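You operate a simulated robot arm through the tools that you are given. There is no shell and no other tool.

The job below is to be done with a simulated two-armed robot. You get a single attempt, and the scene is never put back.

Task
Try the plug gauge in the three banded flasks; put the worn flask in the small yellow tray.
Fine: a worn neck swallows the gauge's green band; put the gauge back and leave the sound flasks on the mat. Set down upright: plug gauge.

It is judged by the outcome, as a careful person would: the job done as asked, and still so three seconds after it is handed in. It fails if anything else is knocked over, pushed out of place, dropped, spilled or broken.

Robot
Two 7-joint arms with fingered hands on one trunk that stands fixed in place. Base frame: the origin is at the foot of the trunk, x ahead of it, y to its left, z up; the work surface is at about z = 0.85. Units: m, degrees, N and s.
The left shoulder is at [0.06, 0.138, 0.947], the right one opposite. With the tool pointing down near the work surface each hand reaches from about 0.42 to 0.92 m from the base axis, measured 20 degrees to its own side. Payload 4 kg a hand.
Tool frame (each hand has its own): the origin (TCP) lies between the finger pads and is the grasp point; the fingertips stand 0.036 m ahead of it; z points along the fingers, y is the line along which they close. The gripper opens to 0.12 m. The gripper's body begins 0.042 m behind the TCP. The gripper is a hand of 5 fingers: y runs from the thumb to the fingers, the wrist lies at [-0.015, -0.109, -0.2] in the tool frame.
Orientation is that of the tool frame in the base frame, as a unit quaternion [w, x, y, z]. With the fingers straight down and the wrist toward the robot, the tool's x, y and z point along [0, 1, 0], [1, 0, 0] and [0, 0, -1] of the base frame.

Tools
- The arms move only by the tool servo_tool. It takes "left_deltas", "right_deltas" or both (then of equal length, played together; a hand with none holds still); each is one flat list of numbers, 6 for each row, row after row: the shift along the tool's x, y, z in m, then the turn, a rotation vector about the tool's x, y, z in degrees. In form: [x, y, z, rx, ry, rz, x, y, z, rx, ry, rz, ...]. A call has 1 to 20 rows; each row is the pose to reach, as a shift and turn from the pose commanded when the call began, along the tool's axes at that moment. Each row takes 0.2 s and may step no farther than 0.05 m and 8.6 degrees from the row before; otherwise, the whole call is refused. Where a pose cannot be reached the arm comes as near as it can. A force on the tool above 90 N (or 10 N above the force at the start of the call, whichever is more), or a blocked arm, ends the call early, and 0.2 s more pass. In this call time passes only in rows, and 0.2 s behind the last. It gives the time, the measured TCP pose, the force on the tool (base axes), the opening and the grip force at its end, in the units of the frame above (readings bear some noise), with the torque about the TCP (base axes, N m) and any sound that the robot's microphone picked up.
- Cameras (640 x 400 px; columns grow to the right, rows downward): "scene" is now at [0.0553, 0.0264, 1.5962]; the picture's right is [0.28, -0.96, 0.00], its down [-0.52, -0.15, -0.84] and it looks along [0.81, 0.24, -0.54] (base axes); focal length 341 px, centre (320, 200). "left" rides on the left gripper at [-0.069, -0.079, -0.131] in its tool frame; the picture's right is [-0.78, -0.29, 0.55], its down [0.55, -0.73, 0.40] and it looks along [0.29, 0.61, 0.74] (tool axes); focal length 222 px, centre (320, 200). "right" rides on the right gripper at [0.069, -0.079, -0.131] in its tool frame; the picture's right is [-0.78, 0.29, -0.55], its down [-0.55, -0.73, 0.40] and it looks along [-0.29, 0.61, 0.74] (tool axes); focal length 222 px, centre (320, 200). There is no depth. A picture from a camera that has moved, and an enlarged one, comes with that camera's place and axes in the base frame and with its lens.
- get_image(camera): a new picture of that camera. The clock stands still meanwhile.
- lift_body(by): slides the trunk up (or, below 0, down) by that many m; the arms and the scene camera ride with it, the base frame stays. It gives what a move gives, with no picture.
- move_fingers(index, middle, ring, little, thumb_bend, thumb_turn, hand): sets how far each is bent, from 0 (flat) to 1 (curled in); at 0.3 the hand is open as for a grip, at 0.7 the pads meet at the TCP. One left out holds its place. A second passes; each finger stops where it meets its share of the squeeze, and holds until it gets a number again. It is the only way to open and close the hand. It gives what a move gives, with no picture; readings hold the bend of each and the force on index, middle, ring, little, thumb and palm. thumb_turn goes from beside the hand (0) to across from the fingers (1), as for a grip.
- head_to(pan, tilt): turns the head with the scene camera to pan (to the left, within 86 degrees either way) and tilt (down, from -29 to 69), counted from straight ahead of the robot. It gives what a move gives.
- inspect(camera, box): a new picture of the part [left, top, right, bottom] of that camera's present view, enlarged. The clock stands still meanwhile.
- finish_job(): hands the job in; it is judged then, once.

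Nothing tells you positions but the pictures and the camera data. Unless the task says otherwise, let go and move clear before handing in.

The tools are called as a command line: name --argument value ..., lists and objects as JSON in quotes. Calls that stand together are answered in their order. servo_tool: Moves the arms, as the interface text tells. Its arguments: {"type":"object","properties":{"left_deltas":{"type":"array","items":{"type":"number"}},"right_deltas":{"type":"array","items":{"type":"number"}}},"required":[]} The other tools are called the same way: lift_body (by) slides the trunk up or down; move_fingers (index, middle, ring, little, thumb_bend, thumb_turn, hand) moves the fingers one by one; head_to (pan, tilt) turns the head that bears the scene camera; get_image (camera) takes a picture; inspect (camera, box) takes an enlarged picture of a part of a camera's view; finish_job () hands the job in.

At the start:

```text
t: 0.0
left_tool_pos: [0.4246, 0.5465, 1.2259]
left_ee_rot: [0.0, 0.707, 0.707, 0.001]
left_force: [0.8, -0.8, -0.3]
left_torque: [0.0, 0.0, 0.03]
left_opening: 0.1197
left_grasp_force: 0.0
left_shape: jaw
left_bend: [0.3, 0.3, 0.3, 0.3, 0.3, 0.97]
left_finger forces: [0.0, 0.1, 0.0, 0.1, 0.0, 0.0]
right_tool_pos: [0.5638, -0.0057, 1.3204]
right_ee_rot: [0.0, 0.707, 0.707, 0.0]
right_force: [0.5, -0.2, -0.5]
right_torque: [-0.02, -0.02, 0.0]
right_opening: 0.1198
right_grasp_force: 0.0
right_shape: jaw
right_bend: [0.3, 0.3, 0.3, 0.3, 0.3, 0.97]
right_finger forces: [0.0, 0.0, 0.0, 0.0, 0.0, 0.0]
trunk travel left (down, up): [-0.525, 0.065]
head pan, tilt: [16.4, 32.8]
```

scene: 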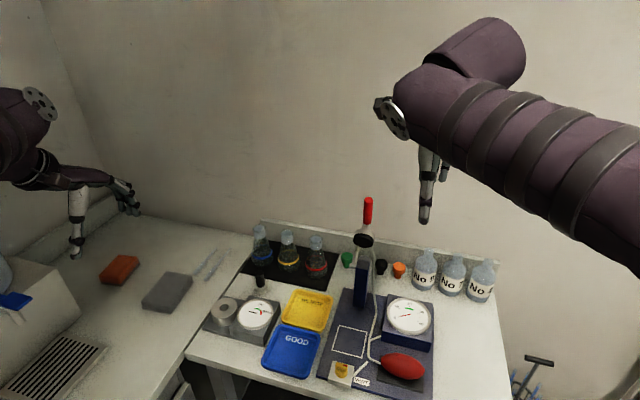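
right: 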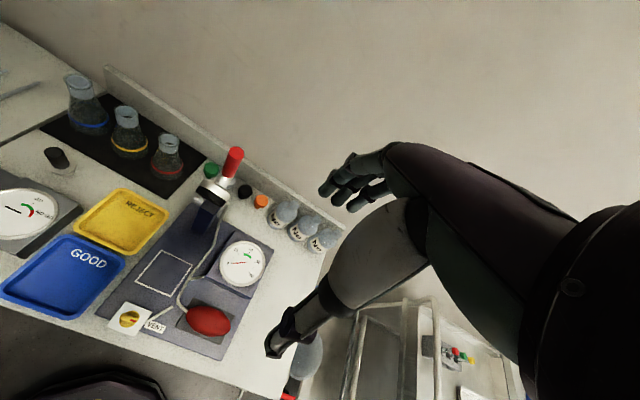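
left: 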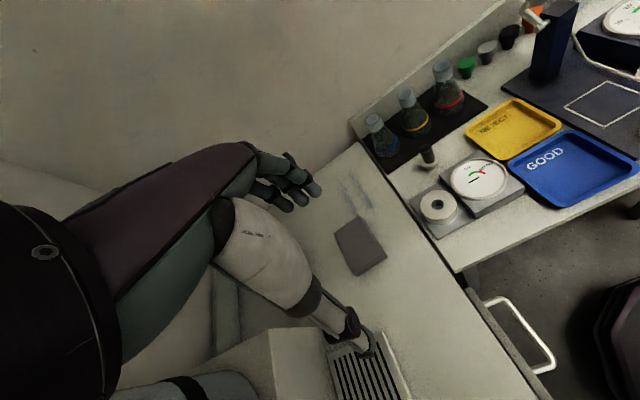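

I see three banded flasks (blue, yellow, red) on a black mat, with a small dark plug gauge standing in front of it, and a yellow REJECT tray and blue GOOD tray. I'll look closer before moving anything.

inspect --camera "scene" --box '[190, 210, 350, 310]'

inspect --camera "left" --box '[340, 40, 560, 240]'

inspect --camera "right" --box '[0, 60, 220, 240]'

```text
4.00 times, centred on (270, 260) of scene
camera zoom: at [0.0553, 0.0264, 1.5962], right [0.28, -0.96, 0.0], down [-0.52, -0.15, -0.84], along [0.81, 0.24, -0.54], focal length 1364 px, centre (520, -40)
```

zoom: 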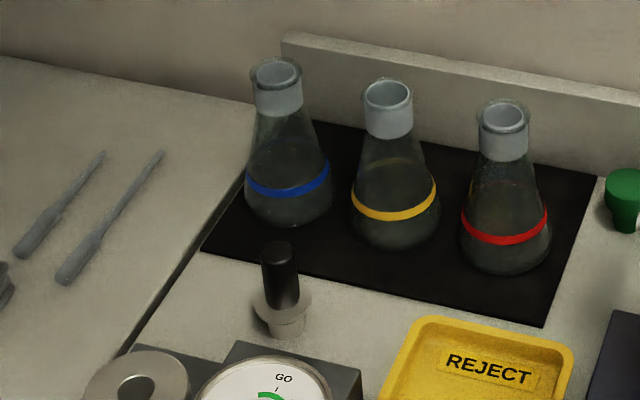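

```text
2.00 times, centred on (450, 140) of left
camera zoom: at [0.3453, 0.4774, 1.3589], right [-0.29, -0.78, -0.55], down [-0.73, 0.55, -0.4], along [0.61, 0.29, -0.74], focal length 444 px, centre (60, 320)
```

zoom: 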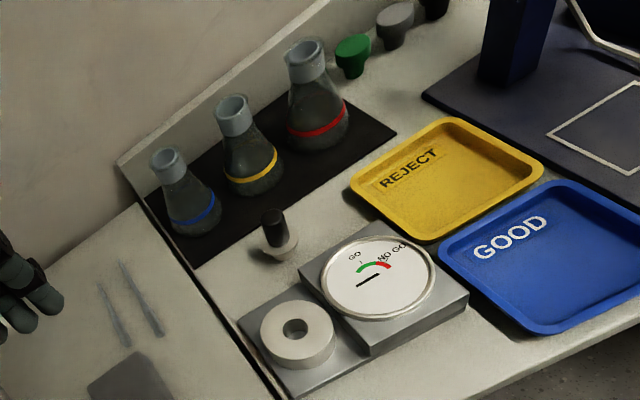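

```text
2.22 times, centred on (110, 150) of right
camera zoom: at [0.4847, 0.0627, 1.45], right [0.29, -0.78, 0.55], down [-0.73, -0.55, -0.4], along [0.61, -0.29, -0.74], focal length 494 px, centre (787, 311)
```

zoom: 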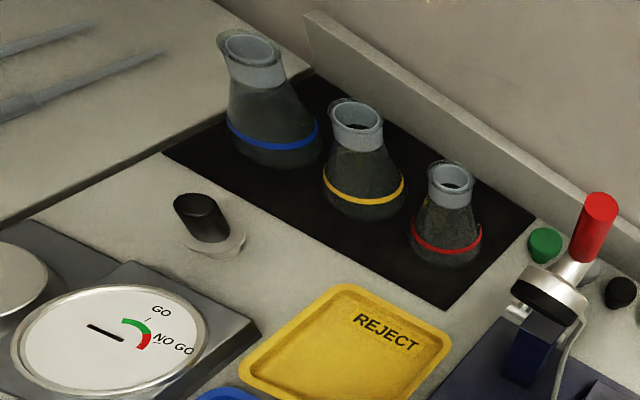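

I'll zoom in tightly on the gauge, the flask necks and the hands to learn their shapes.

inspect --camera "scene" --box '[245, 265, 277, 297]'

inspect --camera "left" --box '[405, 135, 455, 175]'

inspect --camera "right" --box '[35, 135, 95, 175]'

inspect --camera "scene" --box '[240, 220, 336, 280]'

inspect --camera "scene" --box '[0, 130, 160, 270]'

```text
12.50 times, centred on (261, 281) of scene
camera zoom: at [0.0553, 0.0264, 1.5962], right [0.28, -0.96, 0.0], down [-0.52, -0.15, -0.84], along [0.81, 0.24, -0.54], focal length 4262 px, centre (1058, -812)
```

zoom: 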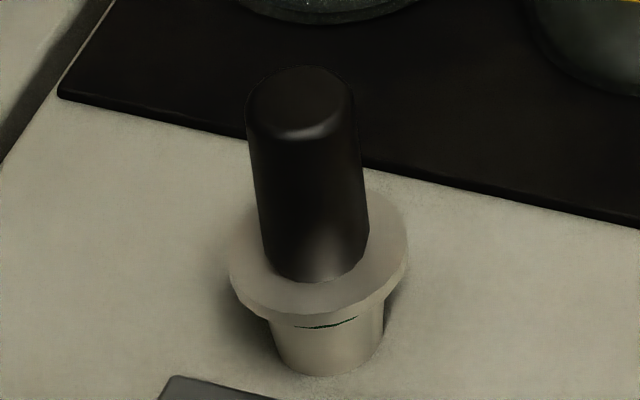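

```text
10.00 times, centred on (430, 155) of left
camera zoom: at [0.3453, 0.4774, 1.3589], right [-0.29, -0.78, -0.55], down [-0.73, 0.55, -0.4], along [0.61, 0.29, -0.74], focal length 2221 px, centre (-780, 650)
```

zoom: 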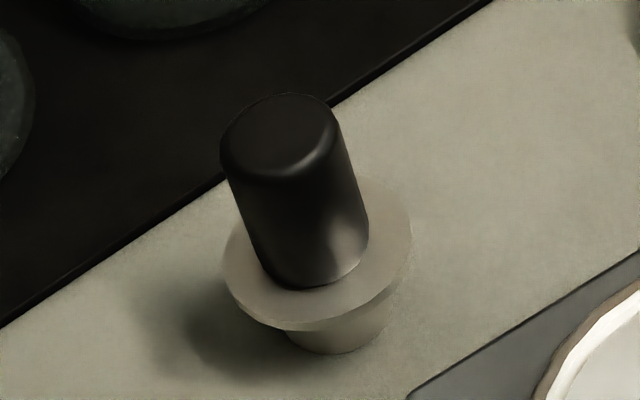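

```text
10.00 times, centred on (65, 155) of right
camera zoom: at [0.4847, 0.0627, 1.45], right [0.29, -0.78, 0.55], down [-0.73, -0.55, -0.4], along [0.61, -0.29, -0.74], focal length 2221 px, centre (2870, 650)
```

zoom: 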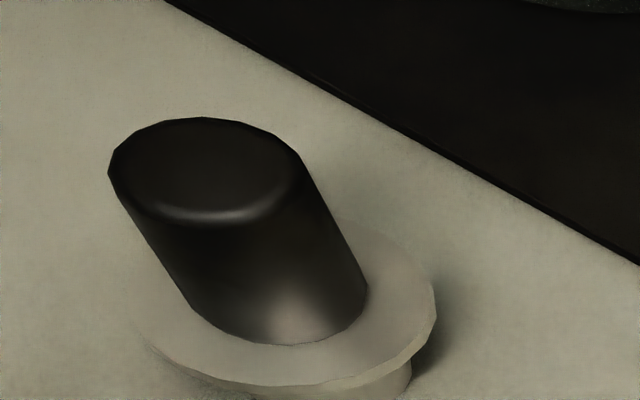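

```text
6.67 times, centred on (288, 250) of scene
camera zoom: at [0.0553, 0.0264, 1.5962], right [0.28, -0.96, 0.0], down [-0.52, -0.15, -0.84], along [0.81, 0.24, -0.54], focal length 2273 px, centre (533, -133)
```

zoom: 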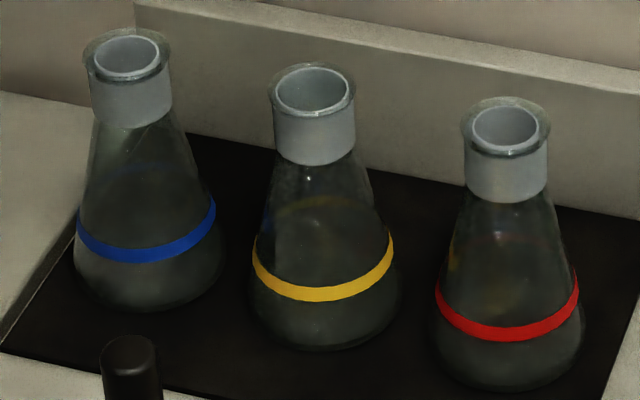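

```text
2.86 times, centred on (80, 200) of scene
camera zoom: at [0.0553, 0.0264, 1.5962], right [0.28, -0.96, 0.0], down [-0.52, -0.15, -0.84], along [0.81, 0.24, -0.54], focal length 974 px, centre (1006, 200)
```

zoom: 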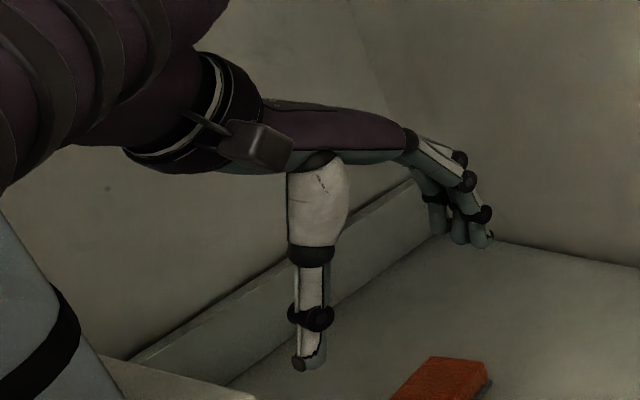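

The yellow-banded flask's bore already looks wider than the others, but I'll test all three. The gauge has a black handle, a flange, and a short plug with the green band just under the flange. First I'll learn how the left hand closes while it's in free air.

move_fingers --hand "left" --index 0.5 --middle 0.5 --ring 0.5 --little 0.5 --thumb_bend 0.5 --thumb_turn 1.0

get_image --camera "left"

inspect --camera "scene" --box '[0, 130, 160, 270]'

```text
t: 1.0
left_tool_pos: [0.4251, 0.5469, 1.2273]
left_ee_rot: [0.0, 0.707, 0.707, 0.0]
left_force: [0.6, 1.2, -0.3]
left_torque: [0.03, 0.0, -0.01]
left_opening: 0.0603
left_grasp_force: 0.0
left_shape: fingers
left_bend: [0.5, 0.5, 0.5, 0.5, 0.5, 1.0]
left_finger forces: [0.1, 0.1, 0.1, 0.0, 0.0, 0.0]
right_tool_pos: [0.564, -0.006, 1.3189]
right_ee_rot: [-0.001, 0.707, 0.708, 0.0]
right_force: [-0.9, 0.1, -0.3]
right_torque: [-0.03, 0.04, 0.02]
right_opening: 0.1199
right_grasp_force: 0.0
right_shape: jaw
right_bend: [0.3, 0.3, 0.3, 0.3, 0.3, 0.97]
right_finger forces: [0.1, 0.1, 0.0, 0.0, 0.1, 0.0]
trunk travel left (down, up): [-0.525, 0.065]
head pan, tilt: [16.4, 32.8]
```

```text
taken
camera left: at [0.3453, 0.4774, 1.3589], right [-0.29, -0.78, -0.55], down [-0.73, 0.55, -0.4], along [0.61, 0.29, -0.74], focal length 222 px, centre (320, 200)
```

left: 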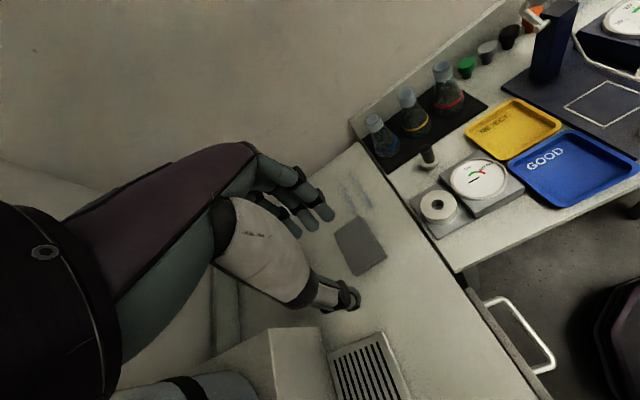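

```text
2.86 times, centred on (80, 200) of scene
camera zoom: at [0.0553, 0.0264, 1.5962], right [0.28, -0.96, 0.0], down [-0.52, -0.15, -0.84], along [0.81, 0.24, -0.54], focal length 974 px, centre (1006, 200)
```

zoom: 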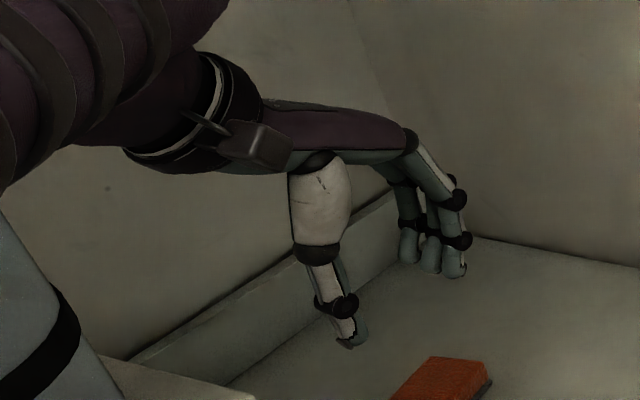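

move_fingers --hand "left" --index 0.62 --middle 0.62 --ring 0.62 --little 0.62 --thumb_bend 0.62

inspect --camera "left" --box '[200, 130, 400, 330]'

inspect --camera "scene" --box '[40, 160, 140, 260]'

inspect --camera "scene" --box '[190, 270, 350, 380]'

```text
t: 2.0
left_tool_pos: [0.4251, 0.5465, 1.227]
left_ee_rot: [0.0, 0.707, 0.707, 0.0]
left_force: [-0.6, 0.0, 0.1]
left_torque: [-0.02, -0.02, 0.01]
left_opening: 0.0244
left_grasp_force: 0.0
left_shape: fingers
left_bend: [0.62, 0.62, 0.62, 0.62, 0.62, 1.0]
left_finger forces: [0.0, 0.0, 0.0, 0.0, 0.1, 0.0]
right_tool_pos: [0.565, -0.0061, 1.3206]
right_ee_rot: [0.0, 0.707, 0.707, 0.0]
right_force: [0.2, 0.0, -0.3]
right_torque: [0.01, 0.03, 0.02]
right_opening: 0.1197
right_grasp_force: 0.0
right_shape: jaw
right_bend: [0.3, 0.3, 0.3, 0.3, 0.3, 0.97]
right_finger forces: [0.0, 0.0, 0.1, 0.0, 0.0, 0.0]
trunk travel left (down, up): [-0.525, 0.065]
head pan, tilt: [16.4, 32.8]
```

```text
2.00 times, centred on (300, 230) of left
camera zoom: at [0.3453, 0.4774, 1.3589], right [-0.29, -0.78, -0.55], down [-0.73, 0.55, -0.4], along [0.61, 0.29, -0.74], focal length 444 px, centre (360, 140)
```

zoom: 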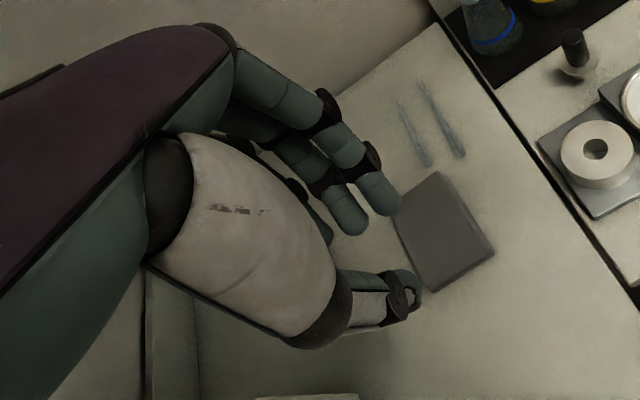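

```text
4.00 times, centred on (90, 210) of scene
camera zoom: at [0.0553, 0.0264, 1.5962], right [0.28, -0.96, 0.0], down [-0.52, -0.15, -0.84], along [0.81, 0.24, -0.54], focal length 1364 px, centre (1240, 160)
```

zoom: 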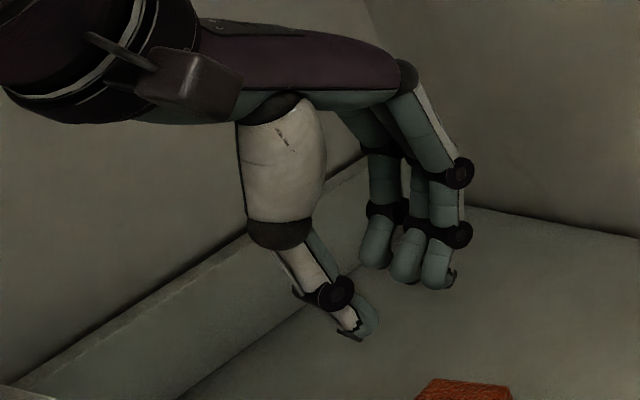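

```text
3.64 times, centred on (270, 325) of scene
camera zoom: at [0.0553, 0.0264, 1.5962], right [0.28, -0.96, 0.0], down [-0.52, -0.15, -0.84], along [0.81, 0.24, -0.54], focal length 1240 px, centre (502, -254)
```

zoom: 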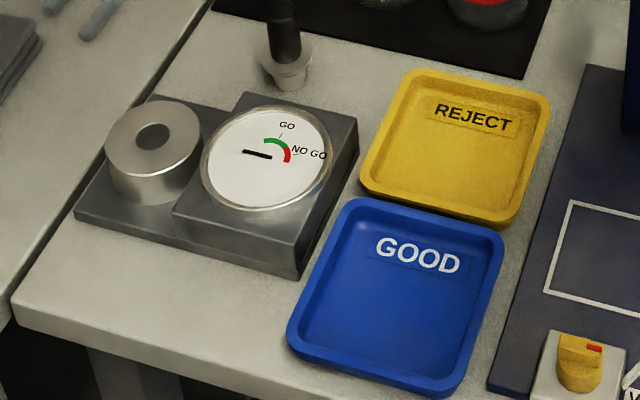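

The fingers close linearly (0.3→0.12 m, 0.7→0), with the tips about 36 mm below the TCP. I put the gauge at about [0.656, 0.376] with its flange top near z 0.879, and the flasks at x≈0.772, y≈0.427/0.337/0.247 with rims near 0.98. Next I'll raise the trunk for reach and re-open the fingers.

lift_body --by 0.06

move_fingers --hand "left" --index 0.48 --middle 0.48 --ring 0.2 --little 0.2 --thumb_bend 0.48

head_to --pan 24 --tilt 45

get_image --camera "scene"

```text
t: 3.0
left_tool_pos: [0.425, 0.5477, 1.2871]
left_ee_rot: [-0.001, 0.708, 0.707, 0.0]
left_force: [-0.2, 0.4, -0.3]
left_torque: [-0.03, -0.05, 0.0]
left_opening: 0.0242
left_grasp_force: 0.1
left_shape: fingers
left_bend: [0.62, 0.62, 0.62, 0.62, 0.62, 1.0]
left_finger forces: [0.0, 0.1, 0.0, 0.1, 0.1, 0.0]
right_tool_pos: [0.5636, -0.0064, 1.3794]
right_ee_rot: [0.0, 0.707, 0.707, 0.0]
right_force: [0.5, -0.2, -0.3]
right_torque: [0.02, 0.0, 0.0]
right_opening: 0.1199
right_grasp_force: 0.0
right_shape: jaw
right_bend: [0.3, 0.3, 0.3, 0.3, 0.3, 0.97]
right_finger forces: [0.0, 0.0, 0.1, 0.1, 0.0, 0.1]
trunk travel left (down, up): [-0.585, 0.005]
head pan, tilt: [16.4, 32.8]
```

```text
t: 4.0
left_tool_pos: [0.4262, 0.5475, 1.2877]
left_ee_rot: [0.0, 0.707, 0.707, 0.0]
left_force: [-0.5, 1.1, -0.1]
left_torque: [0.0, 0.02, -0.01]
left_opening: 0.0652
left_grasp_force: 0.0
left_shape: fingers
left_bend: [0.48, 0.48, 0.2, 0.2, 0.48, 1.0]
left_finger forces: [0.0, 0.0, 0.0, 0.1, 0.1, 0.0]
right_tool_pos: [0.5642, -0.007, 1.3803]
right_ee_rot: [-0.001, 0.707, 0.707, 0.0]
right_force: [0.0, -0.5, 0.0]
right_torque: [-0.01, -0.01, 0.0]
right_opening: 0.1196
right_grasp_force: 0.0
right_shape: jaw
right_bend: [0.3, 0.3, 0.3, 0.3, 0.3, 0.97]
right_finger forces: [0.1, 0.0, 0.0, 0.1, 0.0, 0.0]
trunk travel left (down, up): [-0.585, 0.005]
head pan, tilt: [16.4, 32.8]
```

```text
t: 4.7
left_tool_pos: [0.4251, 0.548, 1.2865]
left_ee_rot: [-0.001, 0.707, 0.707, -0.001]
left_force: [0.1, -0.3, -0.3]
left_torque: [0.0, -0.01, -0.01]
left_opening: 0.0653
left_grasp_force: 0.2
left_shape: fingers
left_bend: [0.48, 0.48, 0.2, 0.2, 0.48, 1.0]
left_finger forces: [0.0, 0.1, 0.0, 0.0, 0.1, 0.0]
right_tool_pos: [0.5644, -0.0039, 1.3801]
right_ee_rot: [-0.001, 0.708, 0.706, 0.0]
right_force: [-0.1, 0.2, 0.6]
right_torque: [0.02, 0.01, 0.0]
right_opening: 0.1198
right_grasp_force: 0.1
right_shape: jaw
right_bend: [0.3, 0.3, 0.3, 0.3, 0.3, 0.97]
right_finger forces: [0.1, 0.0, 0.1, 0.1, 0.0, 0.0]
trunk travel left (down, up): [-0.585, 0.005]
head pan, tilt: [24.0, 45.0]
```

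```text
taken
camera scene: at [0.0441, 0.0342, 1.638], right [0.41, -0.91, 0.0], down [-0.65, -0.29, -0.71], along [0.65, 0.29, -0.71], focal length 341 px, centre (320, 200)
```

scene: 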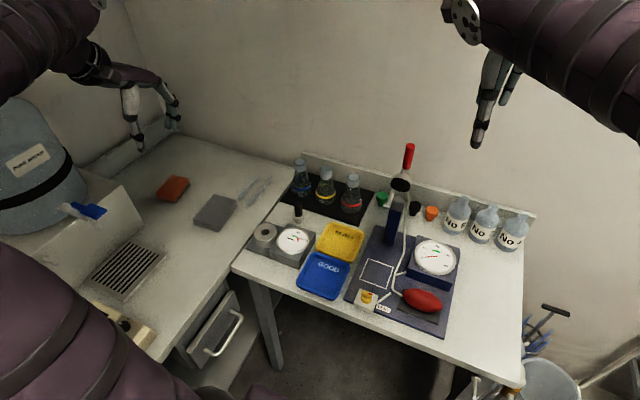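

inspect --camera "scene" --box '[260, 145, 380, 220]'

inspect --camera "scene" --box '[280, 195, 316, 231]'

inspect --camera "left" --box '[200, 100, 440, 340]'

```text
5.33 times, centred on (320, 182) of scene
camera zoom: at [0.0441, 0.0342, 1.638], right [0.41, -0.91, 0.0], down [-0.65, -0.29, -0.71], along [0.65, 0.29, -0.71], focal length 1818 px, centre (320, 293)
```

zoom: 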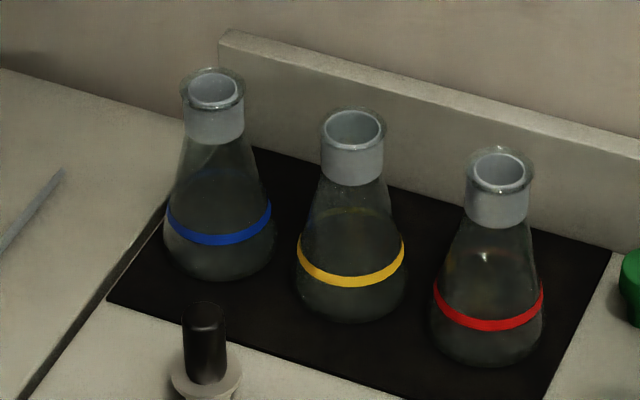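

```text
11.11 times, centred on (298, 213) of scene
camera zoom: at [0.0441, 0.0342, 1.638], right [0.41, -0.91, 0.0], down [-0.65, -0.29, -0.71], along [0.65, 0.29, -0.71], focal length 3789 px, centre (564, 56)
```

zoom: 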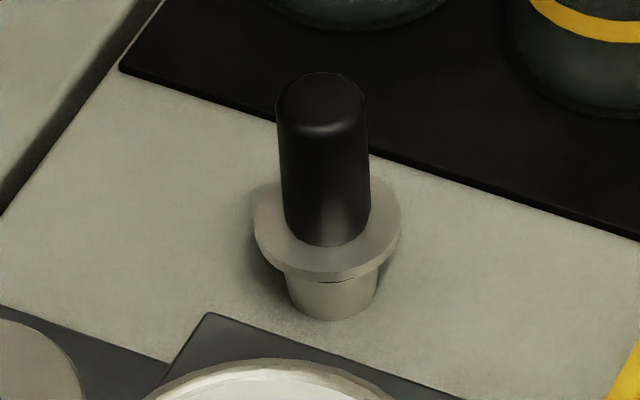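

```text
1.67 times, centred on (320, 220) of left
camera zoom: at [0.3453, 0.4774, 1.4189], right [-0.29, -0.78, -0.55], down [-0.73, 0.55, -0.4], along [0.61, 0.29, -0.74], focal length 370 px, centre (320, 167)
```

zoom: 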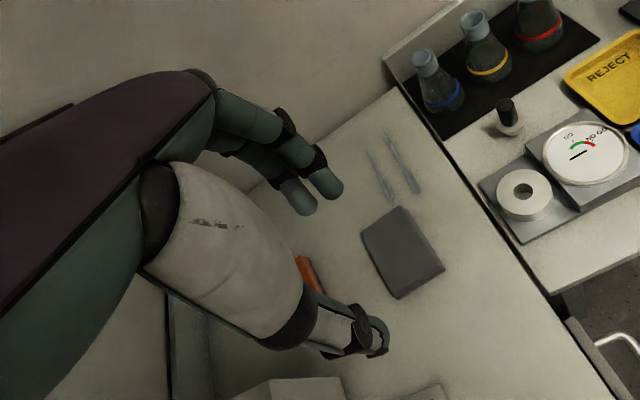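

Both views agree: the gauge axis is at about [0.6555, 0.3765], flange top 0.880, handle top 0.923. I'll bring the left hand over it at a safe height and look through the hand camera.

servo_tool --left_deltas '[-0.0214, 0.0288, 0.0109, 0, 0, 0, -0.0429, 0.0576, 0.0218, 0, 0, 0, -0.0643, 0.0864, 0.0326, 0, 0, 0, -0.0858, 0.1152, 0.0435, 0, 0, 0, -0.1072, 0.1441, 0.0544, 0, 0, 0, -0.1286, 0.1729, 0.0652, 0, 0, 0, -0.1501, 0.2017, 0.0761, 0, 0, 0, -0.1715, 0.2305, 0.087, 0, 0, 0]'

get_image --camera "left"

get_image --camera "scene"

```text
t: 6.5
left_tool_pos: [0.657, 0.376, 1.2009]
left_ee_rot: [0.0, 0.707, 0.707, 0.001]
left_force: [0.7, 0.2, 0.8]
left_torque: [-0.01, -0.02, 0.0]
left_opening: 0.0655
left_grasp_force: 0.1
left_shape: fingers
left_bend: [0.48, 0.48, 0.2, 0.2, 0.48, 1.0]
left_finger forces: [0.1, 0.0, 0.0, 0.0, 0.0, 0.1]
right_tool_pos: [0.5649, -0.0063, 1.3786]
right_ee_rot: [-0.001, 0.707, 0.707, -0.001]
right_force: [0.2, -0.3, 0.6]
right_torque: [0.01, 0.0, -0.01]
right_opening: 0.1198
right_grasp_force: 0.1
right_shape: jaw
right_bend: [0.3, 0.3, 0.3, 0.3, 0.3, 0.97]
right_finger forces: [0.1, 0.0, 0.1, 0.0, 0.1, 0.0]
trunk travel left (down, up): [-0.585, 0.005]
head pan, tilt: [24.0, 45.0]
```

```text
taken
camera left: at [0.5771, 0.3062, 1.332], right [-0.29, -0.78, -0.55], down [-0.74, 0.55, -0.4], along [0.61, 0.29, -0.74], focal length 222 px, centre (320, 200)
```

left: 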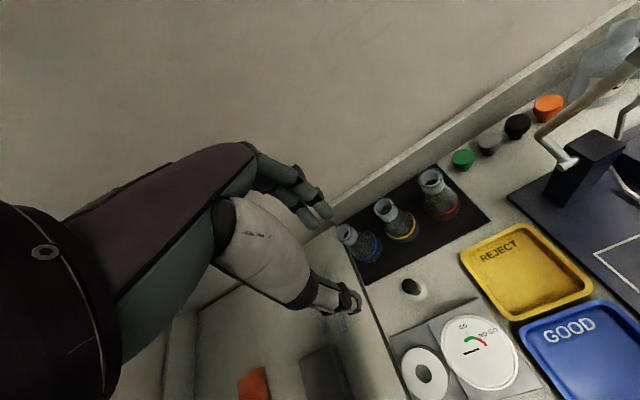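

```text
taken
camera scene: at [0.0453, 0.0336, 1.638], right [0.41, -0.91, 0.0], down [-0.65, -0.29, -0.71], along [0.65, 0.29, -0.71], focal length 341 px, centre (320, 200)
```

scene: 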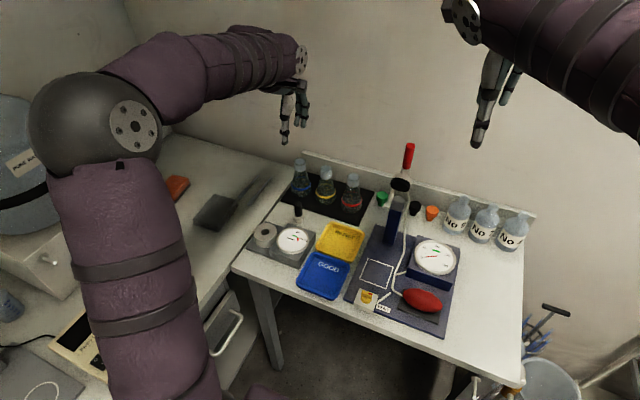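

inspect --camera "left" --box '[390, 265, 440, 315]'

inspect --camera "left" --box '[320, 155, 480, 275]'

inspect --camera "scene" --box '[250, 60, 400, 230]'

```text
8.00 times, centred on (415, 290) of left
camera zoom: at [0.5771, 0.3062, 1.332], right [-0.29, -0.78, -0.55], down [-0.74, 0.55, -0.4], along [0.61, 0.29, -0.74], focal length 1777 px, centre (-440, -520)
```

zoom: 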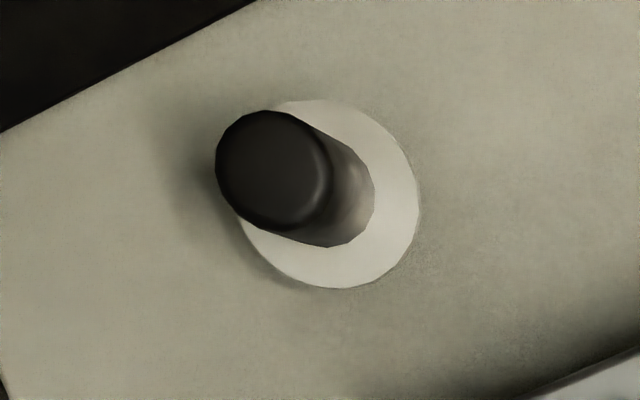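

```text
3.33 times, centred on (400, 215) of left
camera zoom: at [0.5771, 0.3062, 1.332], right [-0.29, -0.78, -0.55], down [-0.74, 0.55, -0.4], along [0.61, 0.29, -0.74], focal length 740 px, centre (53, 150)
```

zoom: 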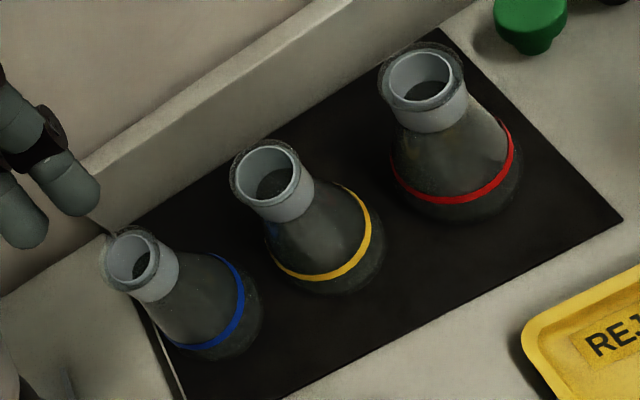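

```text
2.35 times, centred on (325, 145) of scene
camera zoom: at [0.0453, 0.0336, 1.638], right [0.41, -0.91, 0.0], down [-0.65, -0.29, -0.71], along [0.65, 0.29, -0.71], focal length 802 px, centre (308, 329)
```

zoom: 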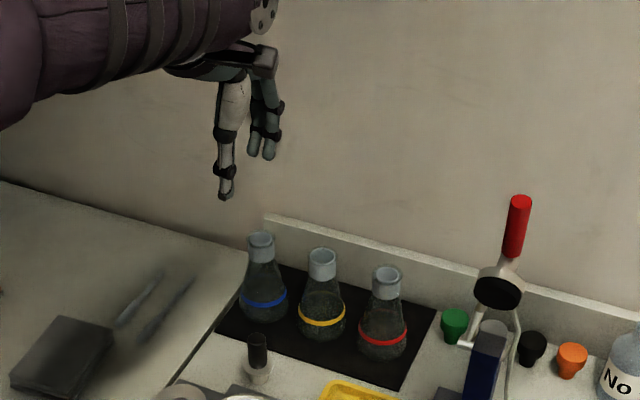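

The hand camera confirms the gauge at ≈[0.655, 0.376] and the rims at z≈0.98. I'll match ring and little finger to the others so they clear the blue flask, and descend halfway.

move_fingers --hand "left" --index 0.48 --middle 0.48 --ring 0.48 --little 0.48 --thumb_bend 0.5

servo_tool --left_deltas '[0.0005, -0.0005, 0.04, 0, 0, 0, 0.001, -0.001, 0.08, 0, 0, 0, 0.001, -0.001, 0.12, 0, 0, 0, 0.001, -0.001, 0.16, 0, 0, 0, 0.001, -0.001, 0.19, 0, 0, 0, 0.001, -0.001, 0.211, 0, 0, 0]'

get_image --camera "left"

inspect --camera "scene" --box '[250, 130, 370, 240]'

```text
t: 7.5
left_tool_pos: [0.6549, 0.3755, 1.2005]
left_ee_rot: [0.0, 0.707, 0.707, 0.0]
left_force: [-0.5, -0.2, -0.5]
left_torque: [0.02, -0.02, 0.01]
left_opening: 0.0629
left_grasp_force: 0.0
left_shape: fingers
left_bend: [0.48, 0.48, 0.48, 0.48, 0.5, 1.0]
left_finger forces: [0.1, 0.0, 0.1, 0.0, 0.2, 0.0]
right_tool_pos: [0.5639, -0.0069, 1.38]
right_ee_rot: [0.0, 0.707, 0.707, 0.0]
right_force: [0.1, -0.4, -0.5]
right_torque: [-0.01, 0.03, -0.01]
right_opening: 0.1198
right_grasp_force: 0.1
right_shape: jaw
right_bend: [0.3, 0.3, 0.3, 0.3, 0.3, 0.97]
right_finger forces: [0.0, 0.0, 0.0, 0.1, 0.0, 0.1]
trunk travel left (down, up): [-0.585, 0.005]
head pan, tilt: [24.0, 45.0]
```

```text
t: 8.9
left_tool_pos: [0.6545, 0.3772, 0.9892]
left_ee_rot: [0.0, 0.707, 0.708, -0.001]
left_force: [0.4, 0.9, 0.3]
left_torque: [0.02, -0.02, 0.02]
left_opening: 0.063
left_grasp_force: 0.0
left_shape: fingers
left_bend: [0.48, 0.48, 0.48, 0.48, 0.5, 1.0]
left_finger forces: [0.0, 0.1, 0.0, 0.0, 0.1, 0.0]
right_tool_pos: [0.5639, -0.0061, 1.3789]
right_ee_rot: [0.0, 0.707, 0.707, 0.0]
right_force: [0.1, 0.3, 0.0]
right_torque: [-0.01, 0.0, 0.0]
right_opening: 0.1199
right_grasp_force: 0.2
right_shape: jaw
right_bend: [0.3, 0.3, 0.3, 0.3, 0.3, 0.97]
right_finger forces: [0.0, 0.1, 0.0, 0.1, 0.0, 0.0]
trunk travel left (down, up): [-0.585, 0.005]
head pan, tilt: [24.0, 45.0]
```

```text
taken
camera left: at [0.5746, 0.3074, 1.121], right [-0.29, -0.78, -0.55], down [-0.73, 0.55, -0.4], along [0.61, 0.29, -0.74], focal length 222 px, centre (320, 200)
```

left: 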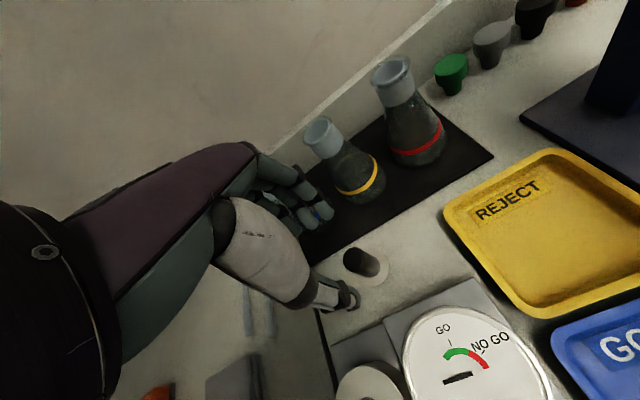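

```text
3.64 times, centred on (310, 185) of scene
camera zoom: at [0.0444, 0.0343, 1.638], right [0.41, -0.91, 0.0], down [-0.65, -0.29, -0.71], along [0.65, 0.29, -0.71], focal length 1240 px, centre (356, 254)
```

zoom: 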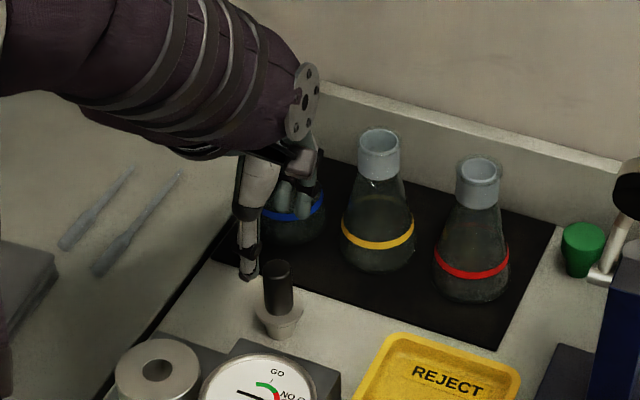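

Clear so far; the gauge sits between thumb and fingers. Lowering slowly to the handle.

servo_tool --left_deltas '[0, 0.001, 0.02, 0, 0, 0, 0, 0.0015, 0.035, 0, 0, 0, 0, 0.0015, 0.048, 0, 0, 0, 0, 0.0015, 0.06, 0, 0, 0, 0, 0.0015, 0.068, 0, 0, 0]'

get_image --camera "left"

inspect --camera "scene" --box '[260, 150, 350, 240]'

```text
t: 10.1
left_tool_pos: [0.6567, 0.3777, 0.92]
left_ee_rot: [-0.001, 0.707, 0.707, 0.0]
left_force: [0.4, 0.3, 0.5]
left_torque: [0.0, 0.01, -0.04]
left_opening: 0.063
left_grasp_force: 0.0
left_shape: fingers
left_bend: [0.48, 0.48, 0.48, 0.48, 0.5, 1.0]
left_finger forces: [0.1, 0.1, 0.0, 0.0, 0.0, 0.0]
right_tool_pos: [0.5641, -0.0051, 1.3791]
right_ee_rot: [0.0, 0.707, 0.707, 0.0]
right_force: [-0.4, 0.1, -0.2]
right_torque: [-0.01, -0.02, 0.02]
right_opening: 0.1196
right_grasp_force: 0.1
right_shape: jaw
right_bend: [0.3, 0.3, 0.3, 0.3, 0.3, 0.97]
right_finger forces: [0.0, 0.1, 0.0, 0.1, 0.0, 0.1]
trunk travel left (down, up): [-0.585, 0.005]
head pan, tilt: [24.0, 45.0]
```

```text
taken
camera left: at [0.5765, 0.3072, 1.0527], right [-0.29, -0.78, -0.55], down [-0.73, 0.55, -0.4], along [0.61, 0.29, -0.74], focal length 222 px, centre (320, 200)
```

left: 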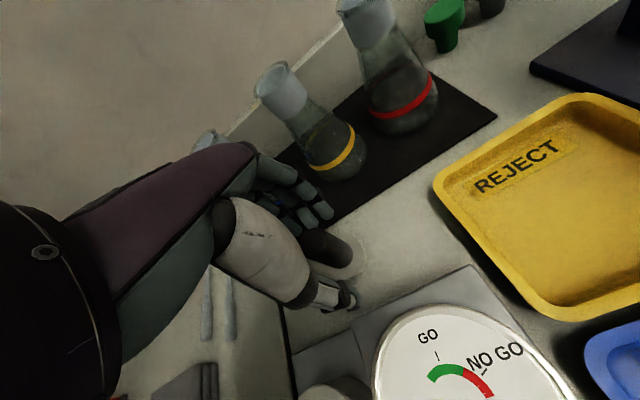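

```text
4.44 times, centred on (305, 195) of scene
camera zoom: at [0.0443, 0.0343, 1.638], right [0.41, -0.91, 0.0], down [-0.65, -0.29, -0.71], along [0.65, 0.29, -0.71], focal length 1515 px, centre (387, 222)
```

zoom: 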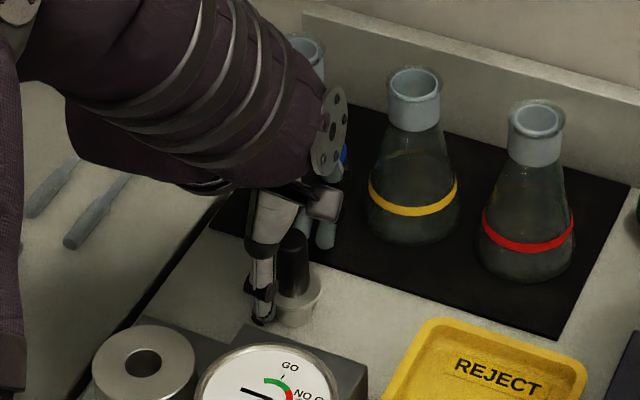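

inspect --camera "left" --box '[260, 160, 400, 330]'

inspect --camera "scene" --box '[300, 190, 335, 230]'

```text
2.35 times, centred on (330, 245) of left
camera zoom: at [0.5765, 0.3072, 1.0527], right [-0.29, -0.78, -0.55], down [-0.73, 0.55, -0.4], along [0.61, 0.29, -0.74], focal length 523 px, centre (296, 94)
```

zoom: 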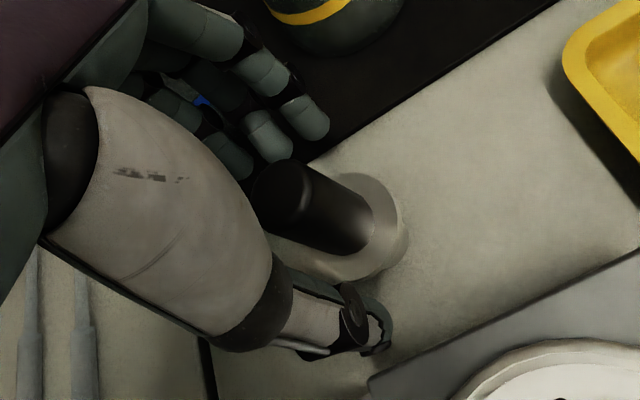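

```text
10.00 times, centred on (318, 210) of scene
camera zoom: at [0.0443, 0.0343, 1.638], right [0.41, -0.91, 0.0], down [-0.65, -0.29, -0.71], along [0.65, 0.29, -0.71], focal length 3410 px, centre (345, 100)
```

zoom: 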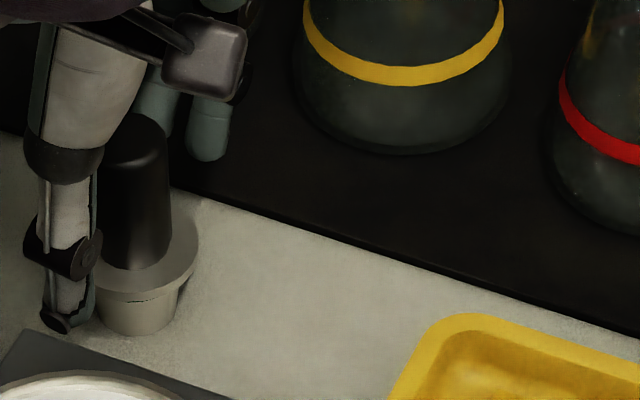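

The handle is centred between thumb and index/middle, tips just above the flange. Closing in small steps.

move_fingers --hand "left" --index 0.58 --middle 0.58 --thumb_bend 0.59

inspect --camera "left" --box '[260, 160, 400, 330]'

inspect --camera "scene" --box '[300, 190, 335, 230]'

```text
t: 11.1
left_tool_pos: [0.6554, 0.3776, 0.9208]
left_ee_rot: [0.0, 0.707, 0.707, 0.001]
left_force: [-0.8, 0.2, 0.4]
left_torque: [-0.01, -0.02, 0.03]
left_opening: 0.0363
left_grasp_force: 0.1
left_shape: fingers
left_bend: [0.57, 0.57, 0.48, 0.48, 0.59, 1.0]
left_finger forces: [0.0, 0.1, 0.0, 0.0, 0.1, 0.0]
right_tool_pos: [0.5636, -0.0072, 1.3803]
right_ee_rot: [0.001, 0.708, 0.707, 0.001]
right_force: [-0.2, -0.4, -1.5]
right_torque: [0.02, -0.02, -0.01]
right_opening: 0.1194
right_grasp_force: 0.0
right_shape: jaw
right_bend: [0.3, 0.3, 0.3, 0.3, 0.3, 0.97]
right_finger forces: [0.0, 0.0, 0.1, 0.1, 0.0, 0.0]
trunk travel left (down, up): [-0.585, 0.005]
head pan, tilt: [24.0, 45.0]
```

```text
2.35 times, centred on (330, 245) of left
camera zoom: at [0.5763, 0.3072, 1.0529], right [-0.29, -0.78, -0.55], down [-0.73, 0.55, -0.4], along [0.61, 0.29, -0.74], focal length 523 px, centre (296, 94)
```

zoom: 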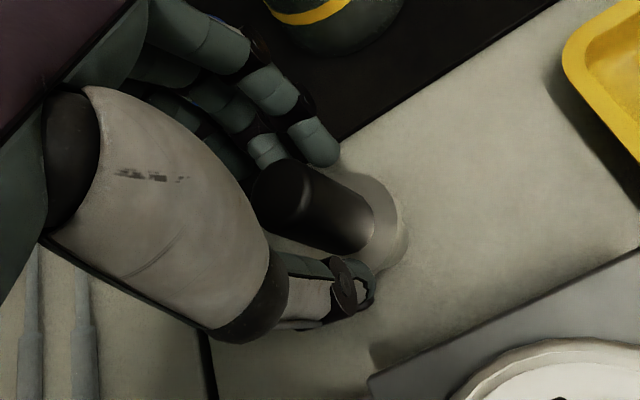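

```text
10.00 times, centred on (318, 210) of scene
camera zoom: at [0.0441, 0.0341, 1.638], right [0.41, -0.91, 0.0], down [-0.65, -0.29, -0.71], along [0.65, 0.29, -0.71], focal length 3410 px, centre (345, 100)
```

zoom: 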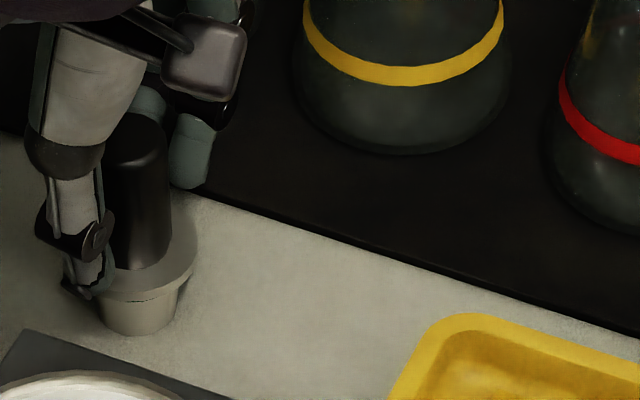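

servo_tool --left_deltas '[-0.003, -0.002, 0, 0, 0, 0]'

move_fingers --hand "left" --index 0.62 --middle 0.62 --thumb_bend 0.62

inspect --camera "left" --box '[260, 160, 400, 330]'

inspect --camera "scene" --box '[300, 190, 335, 230]'

```text
t: 11.5
left_tool_pos: [0.6533, 0.3736, 0.921]
left_ee_rot: [0.0, 0.707, 0.707, 0.0]
left_force: [-0.5, -0.4, 0.7]
left_torque: [0.01, 0.0, 0.02]
left_opening: 0.0362
left_grasp_force: 0.0
left_shape: fingers
left_bend: [0.57, 0.57, 0.48, 0.48, 0.59, 1.0]
left_finger forces: [0.0, 0.0, 0.0, 0.0, 0.0, 0.0]
right_tool_pos: [0.564, -0.007, 1.38]
right_ee_rot: [0.0, 0.707, 0.707, 0.0]
right_force: [-0.9, -0.5, 0.3]
right_torque: [-0.01, -0.01, -0.01]
right_opening: 0.1197
right_grasp_force: 0.2
right_shape: jaw
right_bend: [0.3, 0.3, 0.3, 0.3, 0.3, 0.97]
right_finger forces: [0.1, 0.0, 0.1, 0.0, 0.0, 0.1]
trunk travel left (down, up): [-0.585, 0.005]
head pan, tilt: [24.0, 45.0]
```

```text
t: 12.5
left_tool_pos: [0.6538, 0.3732, 0.9205]
left_ee_rot: [0.0, 0.707, 0.707, -0.001]
left_force: [-0.4, 0.4, -0.6]
left_torque: [0.0, 0.02, 0.02]
left_opening: 0.0243
left_grasp_force: 0.1
left_shape: fingers
left_bend: [0.62, 0.62, 0.48, 0.48, 0.62, 1.0]
left_finger forces: [0.0, 0.1, 0.0, 0.0, 0.0, 0.0]
right_tool_pos: [0.5635, -0.0064, 1.3803]
right_ee_rot: [0.0, 0.707, 0.707, 0.0]
right_force: [0.5, 0.0, -0.1]
right_torque: [0.01, 0.01, -0.01]
right_opening: 0.1195
right_grasp_force: 0.0
right_shape: jaw
right_bend: [0.3, 0.3, 0.3, 0.3, 0.3, 0.97]
right_finger forces: [0.0, 0.0, 0.0, 0.0, 0.0, 0.0]
trunk travel left (down, up): [-0.585, 0.005]
head pan, tilt: [24.0, 45.0]
```

```text
2.35 times, centred on (330, 245) of left
camera zoom: at [0.5744, 0.3042, 1.0527], right [-0.29, -0.78, -0.55], down [-0.73, 0.55, -0.4], along [0.61, 0.29, -0.74], focal length 523 px, centre (296, 94)
```

zoom: 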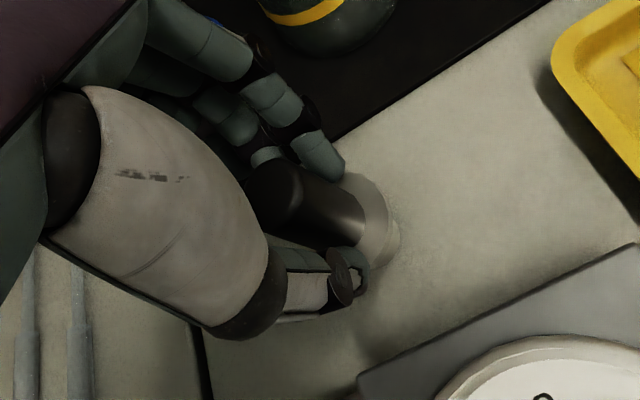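

```text
10.00 times, centred on (318, 210) of scene
camera zoom: at [0.0441, 0.0342, 1.638], right [0.41, -0.91, 0.0], down [-0.65, -0.29, -0.71], along [0.65, 0.29, -0.71], focal length 3410 px, centre (345, 100)
```

zoom: 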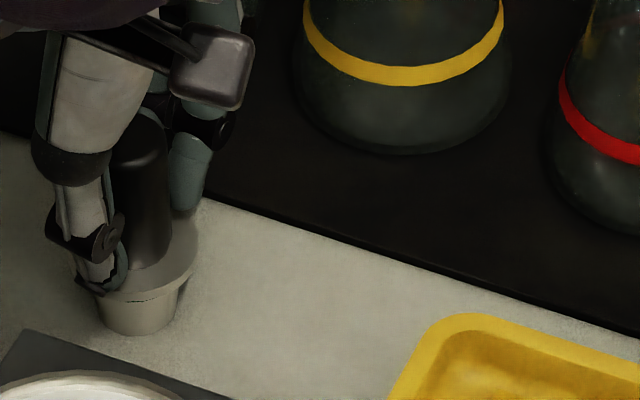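

move_fingers --hand "left" --index 0.66 --middle 0.66 --thumb_bend 0.66

inspect --camera "left" --box '[260, 160, 400, 330]'

inspect --camera "scene" --box '[300, 190, 335, 230]'

```text
t: 13.5
left_tool_pos: [0.6535, 0.3734, 0.9211]
left_ee_rot: [0.0, 0.707, 0.707, 0.0]
left_force: [-0.5, -0.7, 0.7]
left_torque: [0.0, -0.02, 0.03]
left_opening: 0.0194
left_grasp_force: 3.2
left_shape: fingers
left_bend: [0.64, 0.65, 0.48, 0.48, 0.64, 1.0]
left_finger forces: [1.8, 1.3, 0.0, 0.0, 2.9, 0.0]
right_tool_pos: [0.5629, -0.006, 1.3796]
right_ee_rot: [0.0, 0.707, 0.707, 0.0]
right_force: [-0.1, -0.5, 0.0]
right_torque: [-0.02, 0.01, 0.01]
right_opening: 0.1199
right_grasp_force: 0.1
right_shape: jaw
right_bend: [0.3, 0.3, 0.3, 0.3, 0.3, 0.97]
right_finger forces: [0.1, 0.0, 0.0, 0.0, 0.0, 0.0]
trunk travel left (down, up): [-0.585, 0.005]
head pan, tilt: [24.0, 45.0]
```

```text
2.35 times, centred on (330, 245) of left
camera zoom: at [0.5744, 0.3042, 1.0527], right [-0.29, -0.78, -0.55], down [-0.74, 0.55, -0.4], along [0.61, 0.29, -0.74], focal length 523 px, centre (296, 94)
```

zoom: 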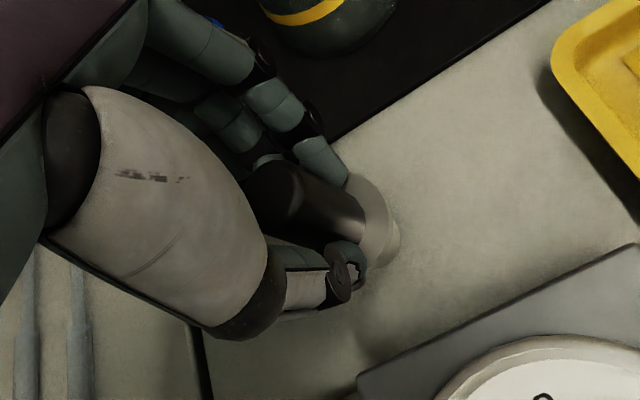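

```text
10.00 times, centred on (318, 210) of scene
camera zoom: at [0.0442, 0.0342, 1.638], right [0.41, -0.91, 0.0], down [-0.65, -0.29, -0.71], along [0.65, 0.29, -0.71], focal length 3410 px, centre (345, 100)
```

zoom: 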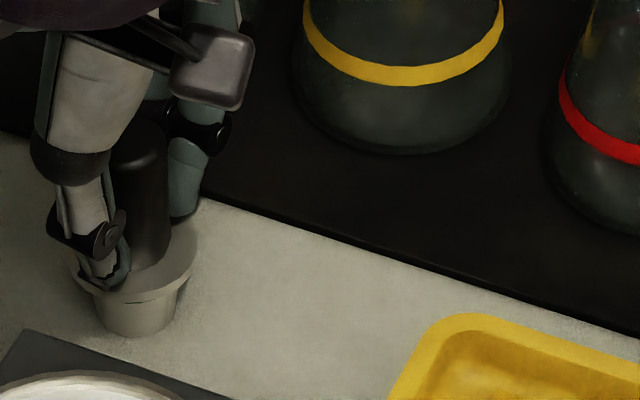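

All three digits touch the handle and the gauge has not moved. Tightening the grip.

move_fingers --hand "left" --index 0.72 --middle 0.72 --thumb_bend 0.72

inspect --camera "scene" --box '[300, 190, 335, 230]'

```text
t: 14.5
left_tool_pos: [0.6541, 0.3732, 0.9218]
left_ee_rot: [0.0, 0.707, 0.707, 0.0]
left_force: [-0.3, 0.7, -0.3]
left_torque: [0.0, -0.04, 0.0]
left_opening: 0.0171
left_grasp_force: 12.1
left_shape: fingers
left_bend: [0.66, 0.67, 0.48, 0.48, 0.65, 1.0]
left_finger forces: [6.8, 5.7, 0.1, 0.0, 11.4, 0.1]
right_tool_pos: [0.5652, -0.0068, 1.3794]
right_ee_rot: [0.0, 0.707, 0.707, 0.0]
right_force: [0.6, 0.4, 0.9]
right_torque: [-0.01, 0.0, 0.05]
right_opening: 0.1196
right_grasp_force: 0.1
right_shape: jaw
right_bend: [0.3, 0.3, 0.3, 0.3, 0.3, 0.97]
right_finger forces: [0.0, 0.0, 0.0, 0.0, 0.0, 0.1]
trunk travel left (down, up): [-0.585, 0.005]
head pan, tilt: [24.0, 45.0]
```

```text
10.00 times, centred on (318, 210) of scene
camera zoom: at [0.0443, 0.0342, 1.638], right [0.41, -0.91, 0.0], down [-0.65, -0.29, -0.71], along [0.65, 0.29, -0.71], focal length 3410 px, centre (345, 100)
```

zoom: 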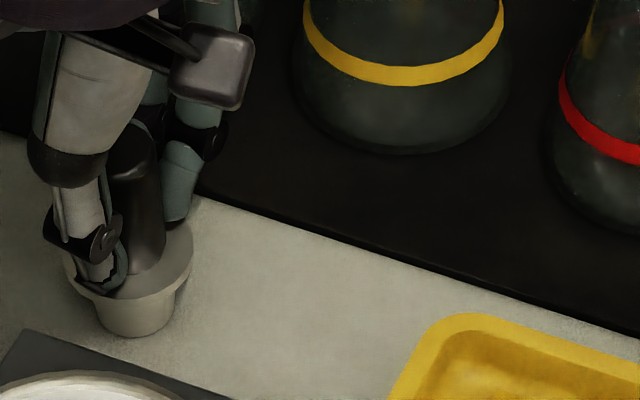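

inspect --camera "left" --box '[300, 210, 370, 290]'

inspect --camera "scene" --box '[304, 198, 324, 226]'

get_image --camera "right"

```text
5.00 times, centred on (335, 250) of left
camera zoom: at [0.5745, 0.3043, 1.0526], right [-0.29, -0.78, -0.55], down [-0.74, 0.55, -0.4], along [0.61, 0.29, -0.74], focal length 1111 px, centre (245, -50)
```

zoom: 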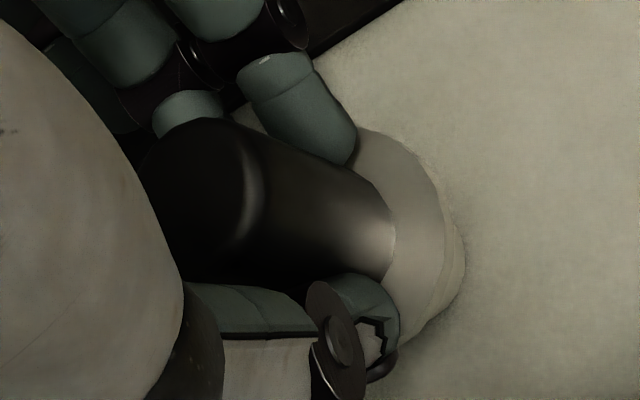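

```text
14.29 times, centred on (314, 212) of scene
camera zoom: at [0.0443, 0.0342, 1.638], right [0.41, -0.91, 0.0], down [-0.65, -0.29, -0.71], along [0.65, 0.29, -0.71], focal length 4871 px, centre (406, 29)
```

zoom: 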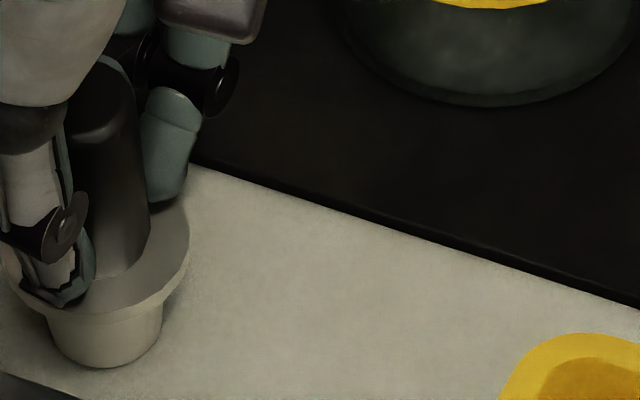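

```text
taken
camera right: at [0.4849, 0.0628, 1.51], right [0.29, -0.78, 0.55], down [-0.73, -0.55, -0.4], along [0.61, -0.29, -0.74], focal length 222 px, centre (320, 200)
```

right: 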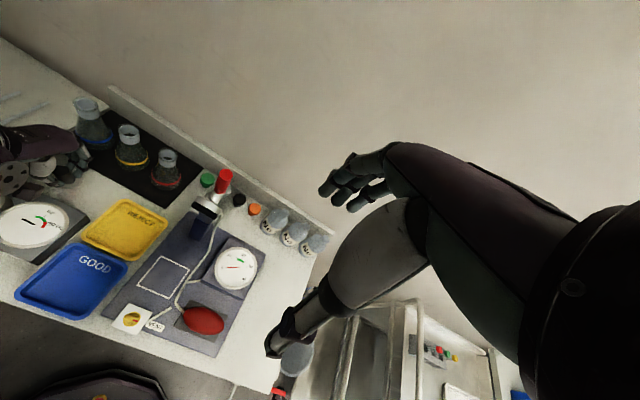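

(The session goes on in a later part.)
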